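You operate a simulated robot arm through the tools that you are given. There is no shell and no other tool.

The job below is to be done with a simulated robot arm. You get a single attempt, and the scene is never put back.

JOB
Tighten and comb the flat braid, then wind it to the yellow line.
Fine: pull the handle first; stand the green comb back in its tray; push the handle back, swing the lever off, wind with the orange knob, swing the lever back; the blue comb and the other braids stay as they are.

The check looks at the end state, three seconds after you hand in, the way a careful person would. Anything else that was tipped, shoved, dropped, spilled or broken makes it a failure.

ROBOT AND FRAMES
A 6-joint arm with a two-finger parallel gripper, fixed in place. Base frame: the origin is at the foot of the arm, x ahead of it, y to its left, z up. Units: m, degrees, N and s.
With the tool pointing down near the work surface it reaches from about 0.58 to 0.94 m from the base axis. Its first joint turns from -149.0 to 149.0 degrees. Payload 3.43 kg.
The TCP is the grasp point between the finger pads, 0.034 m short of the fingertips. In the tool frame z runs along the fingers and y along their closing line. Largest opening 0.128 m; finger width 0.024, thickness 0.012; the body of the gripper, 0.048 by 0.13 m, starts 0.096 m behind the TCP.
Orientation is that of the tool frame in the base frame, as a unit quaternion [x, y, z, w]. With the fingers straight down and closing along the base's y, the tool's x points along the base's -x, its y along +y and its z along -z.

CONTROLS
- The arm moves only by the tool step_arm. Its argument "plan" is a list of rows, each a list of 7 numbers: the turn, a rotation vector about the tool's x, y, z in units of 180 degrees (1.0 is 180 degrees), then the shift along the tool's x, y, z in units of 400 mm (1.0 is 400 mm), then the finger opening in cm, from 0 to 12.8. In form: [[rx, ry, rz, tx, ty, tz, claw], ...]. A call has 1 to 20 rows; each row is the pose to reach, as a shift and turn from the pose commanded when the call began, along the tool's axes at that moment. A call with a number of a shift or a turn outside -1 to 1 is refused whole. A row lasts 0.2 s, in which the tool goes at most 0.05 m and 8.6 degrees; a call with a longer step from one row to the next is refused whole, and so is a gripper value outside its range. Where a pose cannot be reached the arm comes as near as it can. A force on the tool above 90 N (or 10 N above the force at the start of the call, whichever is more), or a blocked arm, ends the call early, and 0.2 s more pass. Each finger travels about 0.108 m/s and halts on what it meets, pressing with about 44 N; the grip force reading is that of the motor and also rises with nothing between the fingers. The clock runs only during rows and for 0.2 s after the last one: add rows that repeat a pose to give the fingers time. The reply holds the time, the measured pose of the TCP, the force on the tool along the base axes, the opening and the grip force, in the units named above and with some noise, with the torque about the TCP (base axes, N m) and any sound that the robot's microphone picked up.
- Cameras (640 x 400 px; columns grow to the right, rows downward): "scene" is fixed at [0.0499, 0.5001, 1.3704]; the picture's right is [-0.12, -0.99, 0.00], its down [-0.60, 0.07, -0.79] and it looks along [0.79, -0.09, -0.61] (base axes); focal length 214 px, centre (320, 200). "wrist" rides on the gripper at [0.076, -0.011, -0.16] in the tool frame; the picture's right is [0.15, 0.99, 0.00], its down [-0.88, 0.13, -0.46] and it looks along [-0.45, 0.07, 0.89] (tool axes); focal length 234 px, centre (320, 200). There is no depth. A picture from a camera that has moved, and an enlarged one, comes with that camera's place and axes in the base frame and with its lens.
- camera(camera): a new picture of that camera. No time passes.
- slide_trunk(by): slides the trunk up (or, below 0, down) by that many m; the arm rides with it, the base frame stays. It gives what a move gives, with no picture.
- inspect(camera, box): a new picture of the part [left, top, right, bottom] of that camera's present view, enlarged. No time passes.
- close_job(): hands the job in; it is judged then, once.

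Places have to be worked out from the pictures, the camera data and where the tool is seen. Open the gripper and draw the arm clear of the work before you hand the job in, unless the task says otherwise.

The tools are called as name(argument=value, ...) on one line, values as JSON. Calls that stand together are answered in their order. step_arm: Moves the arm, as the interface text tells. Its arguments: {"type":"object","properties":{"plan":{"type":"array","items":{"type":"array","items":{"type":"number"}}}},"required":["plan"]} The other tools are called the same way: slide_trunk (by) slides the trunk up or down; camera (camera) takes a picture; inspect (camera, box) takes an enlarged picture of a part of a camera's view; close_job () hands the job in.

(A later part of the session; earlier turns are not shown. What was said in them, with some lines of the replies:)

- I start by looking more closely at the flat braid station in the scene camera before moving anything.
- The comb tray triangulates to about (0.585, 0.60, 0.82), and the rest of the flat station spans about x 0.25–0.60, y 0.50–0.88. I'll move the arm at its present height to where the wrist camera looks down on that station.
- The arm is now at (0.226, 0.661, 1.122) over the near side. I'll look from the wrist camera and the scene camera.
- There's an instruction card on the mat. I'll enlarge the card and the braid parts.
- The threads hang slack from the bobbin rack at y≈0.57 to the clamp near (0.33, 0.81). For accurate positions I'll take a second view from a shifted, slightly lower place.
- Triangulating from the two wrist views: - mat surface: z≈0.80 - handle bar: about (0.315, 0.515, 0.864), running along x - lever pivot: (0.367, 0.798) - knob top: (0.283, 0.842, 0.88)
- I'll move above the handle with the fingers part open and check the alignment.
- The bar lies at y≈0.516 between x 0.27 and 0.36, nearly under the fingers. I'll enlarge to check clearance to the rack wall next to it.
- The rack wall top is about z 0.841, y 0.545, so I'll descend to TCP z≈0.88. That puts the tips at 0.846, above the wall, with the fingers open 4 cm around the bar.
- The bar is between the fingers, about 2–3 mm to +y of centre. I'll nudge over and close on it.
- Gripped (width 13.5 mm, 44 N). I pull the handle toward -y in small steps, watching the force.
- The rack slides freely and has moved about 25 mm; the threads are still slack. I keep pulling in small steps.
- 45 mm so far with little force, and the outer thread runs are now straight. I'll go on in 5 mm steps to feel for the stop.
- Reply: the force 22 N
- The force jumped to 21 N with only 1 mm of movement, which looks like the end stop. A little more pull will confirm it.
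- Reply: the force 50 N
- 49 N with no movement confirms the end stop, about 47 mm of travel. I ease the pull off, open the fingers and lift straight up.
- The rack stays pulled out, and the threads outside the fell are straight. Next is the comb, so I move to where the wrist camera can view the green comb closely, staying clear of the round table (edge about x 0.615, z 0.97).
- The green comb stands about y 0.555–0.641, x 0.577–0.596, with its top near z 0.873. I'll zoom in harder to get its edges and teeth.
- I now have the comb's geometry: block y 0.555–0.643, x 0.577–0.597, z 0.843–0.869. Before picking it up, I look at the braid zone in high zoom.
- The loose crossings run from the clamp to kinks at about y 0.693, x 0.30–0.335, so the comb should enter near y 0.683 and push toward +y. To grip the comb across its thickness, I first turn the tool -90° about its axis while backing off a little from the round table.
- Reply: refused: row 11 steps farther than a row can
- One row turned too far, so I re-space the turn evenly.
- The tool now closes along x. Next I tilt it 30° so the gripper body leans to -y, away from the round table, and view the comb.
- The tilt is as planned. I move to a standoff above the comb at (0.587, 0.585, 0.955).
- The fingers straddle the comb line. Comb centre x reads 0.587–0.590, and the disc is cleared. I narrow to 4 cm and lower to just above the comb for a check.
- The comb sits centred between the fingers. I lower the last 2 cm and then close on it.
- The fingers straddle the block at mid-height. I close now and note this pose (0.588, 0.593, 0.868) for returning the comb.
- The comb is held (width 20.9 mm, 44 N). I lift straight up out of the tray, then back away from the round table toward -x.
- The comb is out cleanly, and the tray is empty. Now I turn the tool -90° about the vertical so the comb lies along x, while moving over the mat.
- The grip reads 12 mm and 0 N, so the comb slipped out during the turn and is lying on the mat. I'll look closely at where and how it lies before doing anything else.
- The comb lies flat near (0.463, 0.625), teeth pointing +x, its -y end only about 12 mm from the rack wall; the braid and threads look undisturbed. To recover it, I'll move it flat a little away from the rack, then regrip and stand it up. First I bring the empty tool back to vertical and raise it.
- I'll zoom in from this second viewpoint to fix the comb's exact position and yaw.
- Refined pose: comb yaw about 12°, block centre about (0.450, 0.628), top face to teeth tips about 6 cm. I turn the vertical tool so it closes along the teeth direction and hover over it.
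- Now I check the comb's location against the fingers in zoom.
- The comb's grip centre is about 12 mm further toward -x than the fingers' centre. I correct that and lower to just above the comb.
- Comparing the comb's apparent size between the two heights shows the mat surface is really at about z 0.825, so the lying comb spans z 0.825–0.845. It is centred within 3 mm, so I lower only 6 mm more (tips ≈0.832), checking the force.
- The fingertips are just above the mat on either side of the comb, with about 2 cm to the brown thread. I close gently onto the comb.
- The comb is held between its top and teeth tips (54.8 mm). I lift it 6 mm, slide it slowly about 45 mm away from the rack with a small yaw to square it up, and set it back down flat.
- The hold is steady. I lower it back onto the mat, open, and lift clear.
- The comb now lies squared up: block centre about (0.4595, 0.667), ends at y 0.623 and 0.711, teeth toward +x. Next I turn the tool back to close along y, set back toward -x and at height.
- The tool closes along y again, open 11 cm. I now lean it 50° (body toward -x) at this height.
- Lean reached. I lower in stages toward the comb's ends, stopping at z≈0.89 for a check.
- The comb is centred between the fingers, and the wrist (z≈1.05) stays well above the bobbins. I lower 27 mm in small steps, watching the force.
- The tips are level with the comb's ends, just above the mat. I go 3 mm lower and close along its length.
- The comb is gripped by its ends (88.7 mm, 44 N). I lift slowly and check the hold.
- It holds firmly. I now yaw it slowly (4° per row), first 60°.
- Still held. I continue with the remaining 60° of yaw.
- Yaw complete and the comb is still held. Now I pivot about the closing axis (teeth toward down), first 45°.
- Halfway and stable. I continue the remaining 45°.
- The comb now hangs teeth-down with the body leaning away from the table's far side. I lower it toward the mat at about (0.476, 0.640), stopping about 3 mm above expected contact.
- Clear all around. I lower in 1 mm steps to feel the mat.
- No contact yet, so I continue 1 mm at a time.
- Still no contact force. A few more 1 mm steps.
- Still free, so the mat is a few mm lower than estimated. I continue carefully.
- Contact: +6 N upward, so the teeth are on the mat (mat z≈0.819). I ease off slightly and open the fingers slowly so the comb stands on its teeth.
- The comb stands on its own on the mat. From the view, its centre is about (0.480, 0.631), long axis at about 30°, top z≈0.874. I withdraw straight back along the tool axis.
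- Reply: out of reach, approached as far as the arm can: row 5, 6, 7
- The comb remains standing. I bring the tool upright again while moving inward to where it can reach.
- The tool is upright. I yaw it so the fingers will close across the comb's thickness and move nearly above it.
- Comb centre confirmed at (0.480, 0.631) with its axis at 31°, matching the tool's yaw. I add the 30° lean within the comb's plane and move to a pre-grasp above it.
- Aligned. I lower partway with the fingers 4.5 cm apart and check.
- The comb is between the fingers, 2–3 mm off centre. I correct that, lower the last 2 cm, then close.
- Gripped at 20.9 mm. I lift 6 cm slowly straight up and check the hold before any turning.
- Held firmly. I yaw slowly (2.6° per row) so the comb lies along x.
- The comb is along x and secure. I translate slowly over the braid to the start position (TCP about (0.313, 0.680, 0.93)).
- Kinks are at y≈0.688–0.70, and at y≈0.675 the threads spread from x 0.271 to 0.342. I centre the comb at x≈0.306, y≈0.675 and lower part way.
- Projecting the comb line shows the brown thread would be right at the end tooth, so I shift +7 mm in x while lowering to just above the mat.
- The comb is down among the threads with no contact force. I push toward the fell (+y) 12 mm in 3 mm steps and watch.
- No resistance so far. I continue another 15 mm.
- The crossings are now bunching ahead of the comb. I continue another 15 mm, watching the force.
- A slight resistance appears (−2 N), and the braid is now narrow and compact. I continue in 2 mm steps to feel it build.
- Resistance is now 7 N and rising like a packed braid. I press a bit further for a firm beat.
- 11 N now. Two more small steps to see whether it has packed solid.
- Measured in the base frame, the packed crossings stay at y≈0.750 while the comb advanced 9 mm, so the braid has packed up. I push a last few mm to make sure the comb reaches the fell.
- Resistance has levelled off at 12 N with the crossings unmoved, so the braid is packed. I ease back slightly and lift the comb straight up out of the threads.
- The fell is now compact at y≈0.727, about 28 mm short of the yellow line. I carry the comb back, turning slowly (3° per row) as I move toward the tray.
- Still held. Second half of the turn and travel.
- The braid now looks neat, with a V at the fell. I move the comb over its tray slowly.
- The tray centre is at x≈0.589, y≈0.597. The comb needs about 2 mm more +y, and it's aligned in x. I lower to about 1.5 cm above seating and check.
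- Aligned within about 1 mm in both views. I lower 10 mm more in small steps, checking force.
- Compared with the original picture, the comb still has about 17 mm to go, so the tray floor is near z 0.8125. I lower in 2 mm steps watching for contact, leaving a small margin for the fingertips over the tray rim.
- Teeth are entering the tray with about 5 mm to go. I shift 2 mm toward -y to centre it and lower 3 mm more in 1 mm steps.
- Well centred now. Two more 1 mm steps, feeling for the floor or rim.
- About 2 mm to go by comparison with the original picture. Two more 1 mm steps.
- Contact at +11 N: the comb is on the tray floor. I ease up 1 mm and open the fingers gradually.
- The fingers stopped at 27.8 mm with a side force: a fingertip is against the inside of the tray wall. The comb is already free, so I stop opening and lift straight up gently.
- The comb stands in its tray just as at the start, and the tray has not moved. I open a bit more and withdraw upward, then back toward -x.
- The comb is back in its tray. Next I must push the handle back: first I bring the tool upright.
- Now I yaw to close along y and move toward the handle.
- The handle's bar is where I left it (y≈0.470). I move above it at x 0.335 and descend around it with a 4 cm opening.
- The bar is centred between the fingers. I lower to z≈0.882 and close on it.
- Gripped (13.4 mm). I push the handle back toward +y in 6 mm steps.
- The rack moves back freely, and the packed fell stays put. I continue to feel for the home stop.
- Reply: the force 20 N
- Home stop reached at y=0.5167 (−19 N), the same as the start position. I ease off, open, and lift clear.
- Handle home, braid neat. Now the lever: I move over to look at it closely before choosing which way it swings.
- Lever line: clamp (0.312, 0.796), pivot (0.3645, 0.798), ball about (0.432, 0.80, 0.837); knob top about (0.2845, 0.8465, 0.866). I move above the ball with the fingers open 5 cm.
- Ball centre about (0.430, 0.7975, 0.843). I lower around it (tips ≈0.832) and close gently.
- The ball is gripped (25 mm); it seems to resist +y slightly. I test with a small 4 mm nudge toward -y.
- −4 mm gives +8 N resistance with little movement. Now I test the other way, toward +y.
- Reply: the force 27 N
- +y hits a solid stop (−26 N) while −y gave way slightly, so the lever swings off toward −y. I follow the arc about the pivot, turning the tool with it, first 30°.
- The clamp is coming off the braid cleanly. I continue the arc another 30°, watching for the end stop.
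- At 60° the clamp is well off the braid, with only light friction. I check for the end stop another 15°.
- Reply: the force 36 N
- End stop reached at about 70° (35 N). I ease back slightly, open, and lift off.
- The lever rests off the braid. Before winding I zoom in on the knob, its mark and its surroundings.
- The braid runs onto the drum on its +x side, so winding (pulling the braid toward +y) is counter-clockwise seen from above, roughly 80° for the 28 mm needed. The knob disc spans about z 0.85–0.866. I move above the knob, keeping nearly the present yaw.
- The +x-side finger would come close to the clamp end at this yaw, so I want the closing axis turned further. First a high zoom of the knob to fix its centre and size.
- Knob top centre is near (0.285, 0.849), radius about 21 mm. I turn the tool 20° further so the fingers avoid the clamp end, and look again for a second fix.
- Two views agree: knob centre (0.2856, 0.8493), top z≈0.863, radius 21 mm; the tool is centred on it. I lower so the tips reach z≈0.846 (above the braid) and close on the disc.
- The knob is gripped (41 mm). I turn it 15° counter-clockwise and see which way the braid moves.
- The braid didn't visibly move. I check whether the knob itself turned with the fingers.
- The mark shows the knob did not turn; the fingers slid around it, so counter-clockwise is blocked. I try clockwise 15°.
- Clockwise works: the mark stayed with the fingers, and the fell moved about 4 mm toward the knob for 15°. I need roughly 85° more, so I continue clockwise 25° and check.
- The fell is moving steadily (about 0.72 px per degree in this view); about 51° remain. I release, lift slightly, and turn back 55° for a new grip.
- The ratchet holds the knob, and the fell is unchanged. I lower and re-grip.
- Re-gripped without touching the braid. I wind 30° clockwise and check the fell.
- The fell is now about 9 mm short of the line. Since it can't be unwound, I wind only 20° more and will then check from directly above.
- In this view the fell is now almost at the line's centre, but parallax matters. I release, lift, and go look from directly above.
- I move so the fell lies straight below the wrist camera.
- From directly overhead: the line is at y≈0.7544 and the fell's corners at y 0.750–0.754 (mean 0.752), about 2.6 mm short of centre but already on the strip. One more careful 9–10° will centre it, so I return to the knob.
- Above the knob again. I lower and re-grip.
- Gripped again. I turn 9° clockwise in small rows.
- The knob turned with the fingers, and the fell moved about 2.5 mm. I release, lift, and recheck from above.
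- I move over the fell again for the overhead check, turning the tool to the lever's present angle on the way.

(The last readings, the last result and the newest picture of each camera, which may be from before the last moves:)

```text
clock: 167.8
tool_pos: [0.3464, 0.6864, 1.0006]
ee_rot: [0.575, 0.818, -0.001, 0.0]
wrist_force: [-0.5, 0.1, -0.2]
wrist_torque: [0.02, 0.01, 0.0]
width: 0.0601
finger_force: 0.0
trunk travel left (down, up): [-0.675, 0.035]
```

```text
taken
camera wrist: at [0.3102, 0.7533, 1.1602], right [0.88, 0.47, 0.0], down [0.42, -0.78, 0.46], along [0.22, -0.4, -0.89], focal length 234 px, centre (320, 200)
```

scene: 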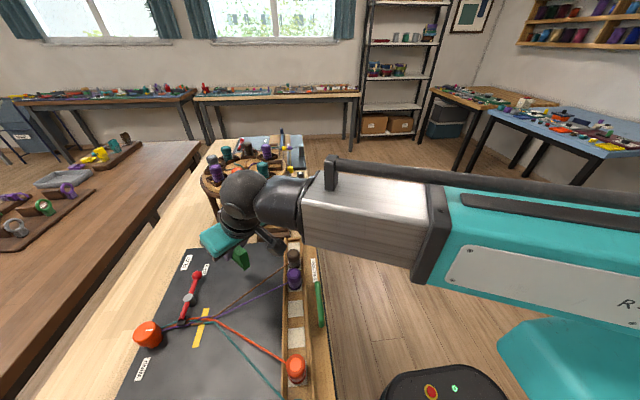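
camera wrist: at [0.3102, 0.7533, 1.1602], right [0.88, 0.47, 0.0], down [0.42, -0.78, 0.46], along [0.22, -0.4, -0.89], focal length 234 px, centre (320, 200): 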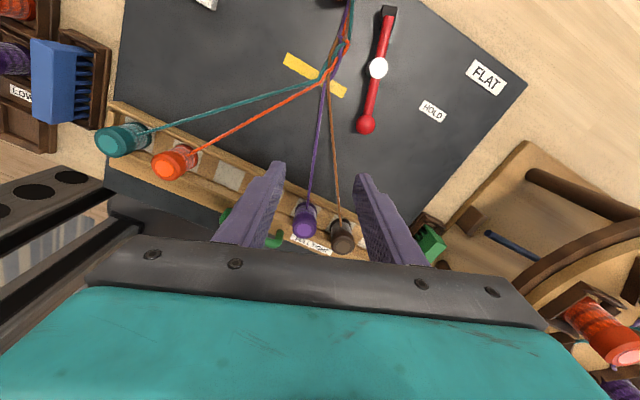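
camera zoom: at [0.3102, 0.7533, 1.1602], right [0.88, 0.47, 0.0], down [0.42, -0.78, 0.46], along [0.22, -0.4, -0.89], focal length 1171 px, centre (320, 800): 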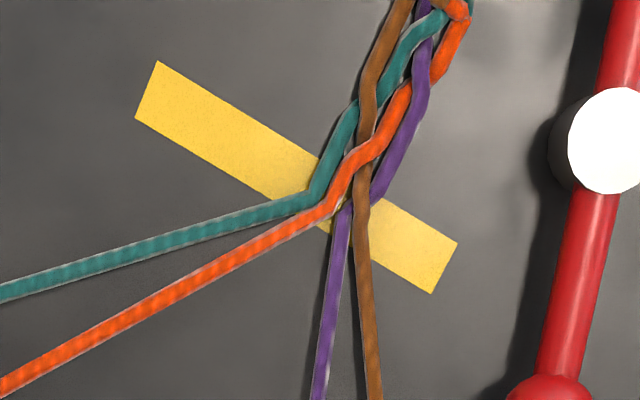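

The fell's corners now straddle the line's centre (mean offset under 1 mm). Now the lever: the ball rests at about (0.387, 0.736), so I move above it.

step_arm(plan=[[0, 0, 0, 0.0274, 0.0458, 0.0583, 5], [0, 0, 0, 0.0549, 0.0917, 0.1167, 4.5], [0, 0, 0, 0.0823, 0.1375, 0.175, 4.5], [0, 0, 0, 0.0823, 0.1375, 0.175, 4.5]])

inspect(camera="wrist", box=[240, 80, 400, 220])

```text
clock: 168.8
tool_pos: [0.3866, 0.7362, 0.931]
ee_rot: [0.575, 0.818, 0.0, -0.001]
wrist_force: [-0.7, 0.1, -0.2]
wrist_torque: [0.04, -0.03, -0.01]
width: 0.0448
finger_force: 0.1
trunk travel left (down, up): [-0.675, 0.035]
```

```text
2.86 times, centred on (320, 150) of wrist
camera zoom: at [0.3501, 0.8033, 1.0908], right [0.88, 0.47, 0.0], down [0.42, -0.78, 0.46], along [0.22, -0.4, -0.89], focal length 669 px, centre (320, 343)
```

zoom: 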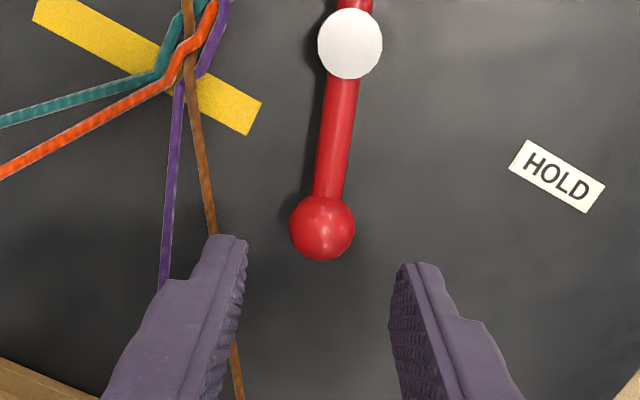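

The ball is centred; the brown thread is about 1 cm from the left finger, so I narrow the opening to 3.8 cm before lowering, then close.

step_arm(plan=[[0, 0, 0, -0.002, 0.002, 0.02, 3.8], [0, 0, 0, -0.0034, 0.002, 0.06, 3.8], [0, 0, 0, -0.0034, 0.002, 0.1, 3.8], [0, 0, 0, -0.0034, 0.002, 0.14, 3.8], [0, 0, 0, -0.0034, 0.002, 0.161, 3.8], [0, 0, 0, -0.0034, 0.002, 0.161, 3], [0, 0, 0, -0.0034, 0.002, 0.161, 2], [0, 0, 0, -0.0034, 0.002, 0.161, 2]])

inspect(camera="wrist", box=[240, 80, 400, 220])

```text
clock: 170.6
tool_pos: [0.3885, 0.7344, 0.8661]
ee_rot: [0.574, 0.819, 0.0, 0.0]
wrist_force: [-0.5, -0.4, -2.1]
wrist_torque: [0.11, 0.03, 0.04]
width: 0.0253
finger_force: 44.9
trunk travel left (down, up): [-0.675, 0.035]
```

```text
2.86 times, centred on (320, 150) of wrist
camera zoom: at [0.3528, 0.8023, 1.025], right [0.88, 0.47, 0.0], down [0.42, -0.78, 0.46], along [0.22, -0.4, -0.89], focal length 669 px, centre (320, 343)
```

zoom: 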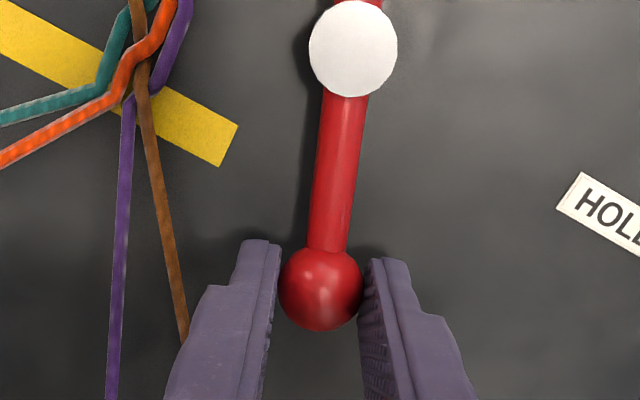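

Gripped. I swing the lever back counter-clockwise along its arc, first 30°.

step_arm(plan=[[0, 0, -0.0278, 0.0006, 0.0144, 0, 2], [0, 0, -0.0556, 0.0025, 0.0287, 0, 2], [0, 0, -0.0833, 0.0056, 0.0427, 0, 2], [0, 0, -0.1111, 0.01, 0.0564, 0, 2], [0, 0, -0.1389, 0.0155, 0.0697, 0, 2], [0, 0, -0.1667, 0.0221, 0.0825, 0, 2], [0, 0, -0.1667, 0.0221, 0.0825, 0, 2]])

inspect(camera="wrist", box=[240, 80, 400, 220])

```text
clock: 172.2
tool_pos: [0.4171, 0.756, 0.8657]
ee_rot: [0.342, 0.94, 0.0, 0.001]
wrist_force: [-2.5, 4.4, -8.3]
wrist_torque: [-0.02, -0.07, -0.06]
width: 0.0253
finger_force: 45.4
trunk travel left (down, up): [-0.675, 0.035]
```

```text
2.86 times, centred on (320, 150) of wrist
camera zoom: at [0.3517, 0.7952, 1.0251], right [0.52, 0.85, 0.0], down [0.76, -0.47, 0.46], along [0.39, -0.24, -0.89], focal length 669 px, centre (320, 343)
```

zoom: 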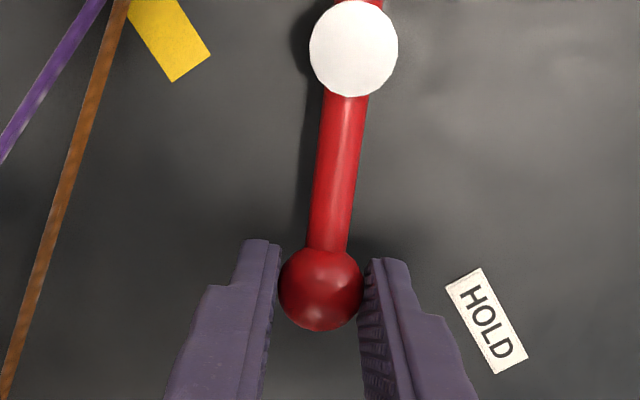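

Following well. Another 30°.

step_arm(plan=[[0, 0, -0.0278, 0.0006, 0.0144, 0, 2], [0, 0, -0.0556, 0.0025, 0.0287, 0, 2], [0, 0, -0.0833, 0.0056, 0.0427, 0, 2], [0, 0, -0.1111, 0.01, 0.0564, 0, 2], [0, 0, -0.1389, 0.0155, 0.0697, 0, 2], [0, 0, -0.1667, 0.0221, 0.0825, 0, 2], [0, 0, -0.1667, 0.0221, 0.0825, 0, 2]])

inspect(camera="scene", box=[130, 250, 260, 350])

inspect(camera="wrist", box=[240, 40, 420, 220])

```text
clock: 173.8
tool_pos: [0.4318, 0.7853, 0.8653]
ee_rot: [0.088, 0.996, -0.001, 0.0]
wrist_force: [-8.6, 3.4, -8.9]
wrist_torque: [-0.01, 0.02, -0.13]
width: 0.0253
finger_force: 44.9
trunk travel left (down, up): [-0.675, 0.035]
```

```text
4.00 times, centred on (195, 300) of scene
camera zoom: at [0.0499, 0.5001, 1.3704], right [-0.12, -0.99, 0.0], down [-0.6, 0.07, -0.79], along [0.79, -0.09, -0.61], focal length 858 px, centre (820, -200)
```

zoom: 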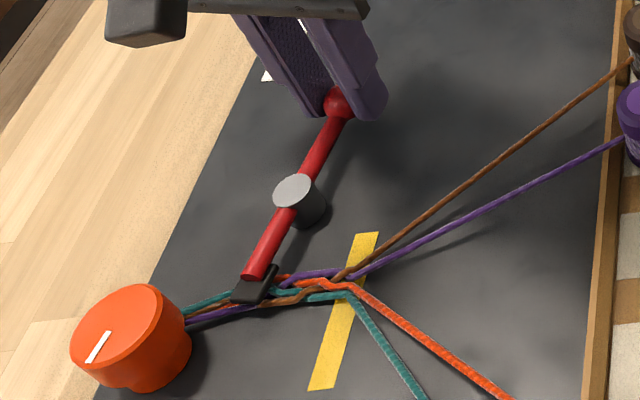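

```text
2.22 times, centred on (330, 130) of wrist
camera zoom: at [0.3542, 0.788, 1.0251], right [0.03, 1.0, 0.0], down [0.89, -0.02, 0.46], along [0.46, -0.01, -0.89], focal length 520 px, centre (298, 356)
```

zoom: 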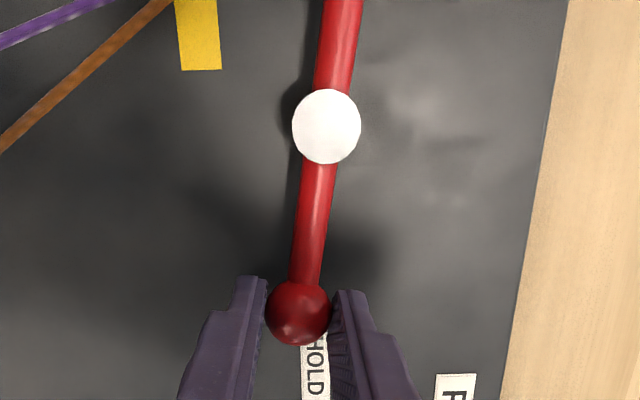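

The clamp is back over the braid; about 10° remain to the HOLD stop. I finish the swing gently.

step_arm(plan=[[0, 0, -0.0222, 0.0004, 0.0116, 0, 2], [0, 0, -0.0444, 0.0016, 0.0231, 0, 2], [0, 0, -0.06, 0.0029, 0.031, 0, 2], [0, 0, -0.06, 0.0029, 0.035, 0, 2], [0, 0, -0.06, 0.0029, 0.035, 0, 2]])

inspect(camera="scene", box=[130, 250, 260, 350])

```text
clock: 175.0
tool_pos: [0.4322, 0.7974, 0.8653]
ee_rot: [-0.005, 1.0, -0.003, -0.001]
wrist_force: [-15.7, -16.7, -14.1]
wrist_torque: [-0.17, -0.1, 0.16]
width: 0.0253
finger_force: 45.5
trunk travel left (down, up): [-0.675, 0.035]
```

```text
4.00 times, centred on (195, 300) of scene
camera zoom: at [0.0499, 0.5001, 1.3704], right [-0.12, -0.99, 0.0], down [-0.6, 0.07, -0.79], along [0.79, -0.09, -0.61], focal length 858 px, centre (820, -200)
```

zoom: 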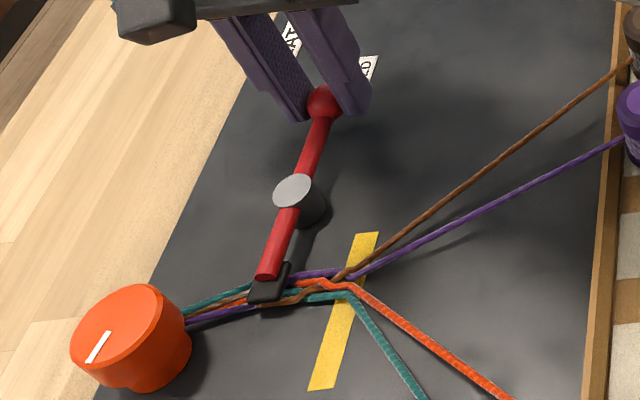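

The lever is at its HOLD stop (−17 N at y≈0.797, same as the start). I ease off, open, and lift clear.

step_arm(plan=[[0, 0, 0, 0.003, -0.005, 0, 2], [0, 0, 0, 0.003, -0.005, 0, 3], [0, 0, 0, 0.003, -0.005, 0, 4], [0, 0, 0, 0.003, -0.005, 0, 4.5], [0, 0, 0, 0.003, -0.005, -0.06, 4.5], [0, 0, 0, 0.003, -0.005, -0.16, 4.5], [0, 0, 0, 0.003, -0.005, -0.27, 4.5], [0, 0, 0, 0.003, -0.005, -0.37, 4.5]])

camera(camera="wrist")

inspect(camera="scene", box=[110, 220, 350, 400])

```text
clock: 176.8
tool_pos: [0.4301, 0.7953, 1.0166]
ee_rot: [-0.006, 1.0, 0.001, -0.001]
wrist_force: [0.0, -0.4, 0.1]
wrist_torque: [-0.01, 0.02, 0.0]
width: 0.0452
finger_force: 0.0
trunk travel left (down, up): [-0.675, 0.035]
```

```text
taken
camera wrist: at [0.3552, 0.7841, 1.1751], right [-0.16, 0.99, 0.0], down [0.88, 0.14, 0.46], along [0.45, 0.07, -0.89], focal length 234 px, centre (320, 200)
```

wrist: 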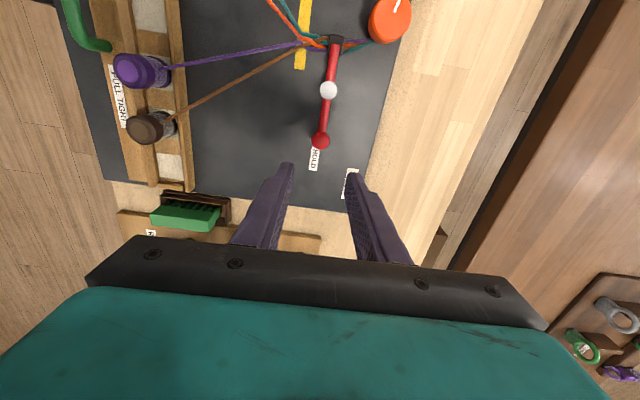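

```text
2.22 times, centred on (230, 310) of scene
camera zoom: at [0.0499, 0.5001, 1.3704], right [-0.12, -0.99, 0.0], down [-0.6, 0.07, -0.79], along [0.79, -0.09, -0.61], focal length 477 px, centre (520, -44)
```

zoom: 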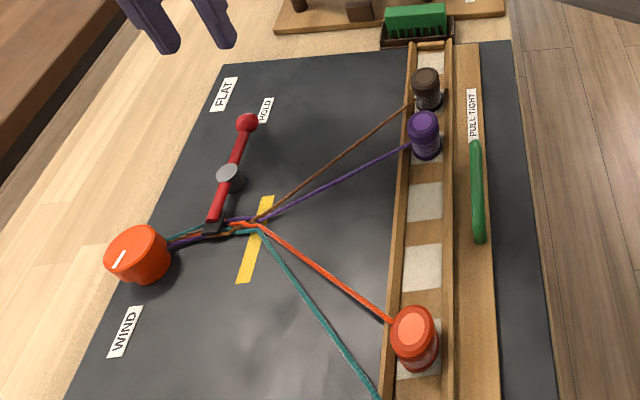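

Lever, handle and comb all match their starting placements. I take one last overhead look at the fell with the clamp back on.

step_arm(plan=[[0, 0, 0, 0.055, -0.036, 0, 4.5], [0, 0, 0, 0.11, -0.0725, 0, 4.5], [0, 0, 0, 0.11, -0.0725, 0, 4.5]])

inspect(camera="wrist", box=[270, 30, 390, 130])

inspect(camera="scene", box=[240, 200, 320, 250])

```text
clock: 177.6
tool_pos: [0.3878, 0.7674, 1.014]
ee_rot: [-0.005, 1.0, 0.0, 0.0]
wrist_force: [0.0, -0.4, 0.5]
wrist_torque: [0.01, 0.01, 0.01]
width: 0.0451
finger_force: 0.0
trunk travel left (down, up): [-0.675, 0.035]
```

```text
4.00 times, centred on (330, 80) of wrist
camera zoom: at [0.3124, 0.7556, 1.1733], right [-0.16, 0.99, 0.0], down [0.88, 0.14, 0.46], along [0.45, 0.07, -0.89], focal length 937 px, centre (280, 680)
```

zoom: 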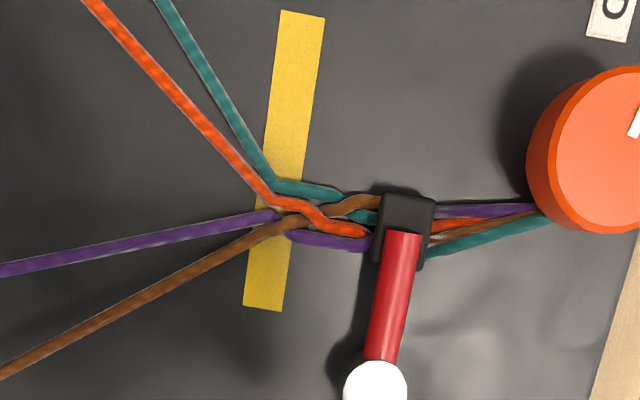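

```text
8.00 times, centred on (280, 225) of scene
camera zoom: at [0.0499, 0.5001, 1.3704], right [-0.12, -0.99, 0.0], down [-0.6, 0.07, -0.79], along [0.79, -0.09, -0.61], focal length 1716 px, centre (640, 0)
```

zoom: 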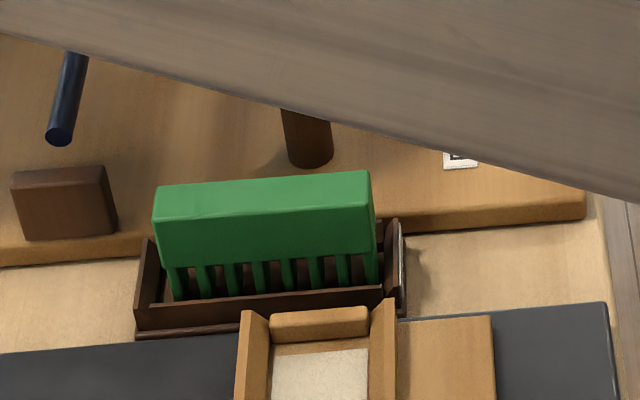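

The fell sits right on the yellow line (within about 1 mm), the clamp is on the braid, and the comb stands in its tray. I open the gripper and draw the arm clear.

step_arm(plan=[[0, 0, 0, 0, 0, -0.1, 6], [0, 0, 0, 0, 0, -0.2, 8], [0, 0, 0, 0, 0, -0.265, 10], [0, 0, 0, -0.047, -0.111, -0.265, 12], [0, 0, 0, -0.093, -0.2225, -0.265, 12.8], [0, 0, 0, -0.14, -0.334, -0.265, 12.8], [0, 0, 0, -0.187, -0.445, -0.265, 12.8], [0, 0, 0, -0.233, -0.556, -0.265, 12.8], [0, 0, 0, -0.28, -0.6675, -0.265, 12.8], [0, 0, 0, -0.28, -0.6675, -0.265, 12.8]])

camera(camera="scene")

inspect(camera="scene", box=[110, 220, 350, 400])

camera(camera="wrist")

```text
clock: 179.8
tool_pos: [0.5027, 0.5005, 1.121]
ee_rot: [-0.007, 1.0, 0.0, 0.0]
wrist_force: [0.1, 0.5, -0.2]
wrist_torque: [0.0, 0.03, 0.01]
width: 0.1279
finger_force: 0.0
trunk travel left (down, up): [-0.675, 0.035]
```

```text
taken
```

scene: 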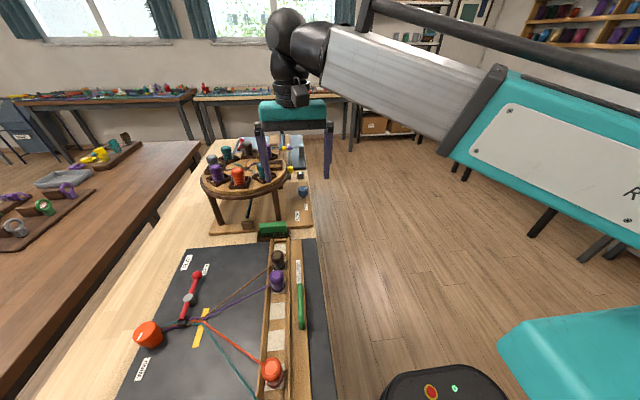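

```text
2.22 times, centred on (230, 310) of scene
camera zoom: at [0.0499, 0.5001, 1.3704], right [-0.12, -0.99, 0.0], down [-0.6, 0.07, -0.79], along [0.79, -0.09, -0.61], focal length 477 px, centre (520, -44)
```

zoom: 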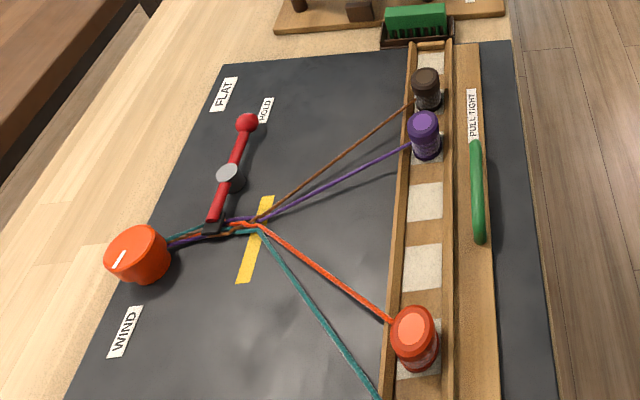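

```text
taken
camera wrist: at [0.4266, 0.4886, 1.2802], right [-0.16, 0.99, 0.0], down [0.88, 0.14, 0.46], along [0.45, 0.07, -0.89], focal length 234 px, centre (320, 200)
```

wrist: 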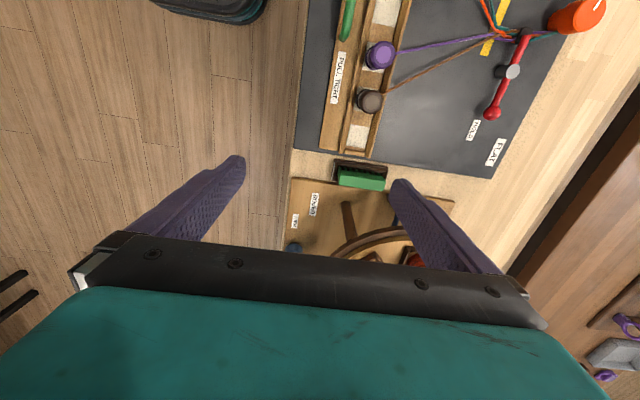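

The braid is combed tight with its fell on the yellow line. The handle is home, the lever is on HOLD, and the green comb stands in its tray. Nothing else has moved, the gripper is open and the arm is clear, so I hand the job in.

close_job()

```text
The job is handed in.
```

I've handed the job in: the flat braid is tightened, combed and wound to the yellow line. In the last overhead check its edge was within about 1 mm of the line's centre.

**Dropped comb:** the green comb slipped out of the gripper once, while I was carrying it to the braid, and landed flat on the mat. I picked it up, stood it upright, re-gripped it and carried on. The threads, bobbins and lever looked undisturbed afterwards. If a careful check counts that drop against the job, that is the likeliest reason it would fail.

- **Tightening:** I pulled the handle to its end stop before combing, then pushed it back to its starting position.
- **Combing:** I pushed the loose crossings toward the clamp until they stopped moving.
- **Comb:** the green comb is standing in its tray again. A fingertip pressed briefly against the tray wall as I let go, but the tray did not move.
- **Lever and knob:** I swung the lever off, wound the braid with the orange knob, which turns clockwise, and swung the lever back to its HOLD stop.
- **Everything else:** I did not touch the blue comb or the other braids.
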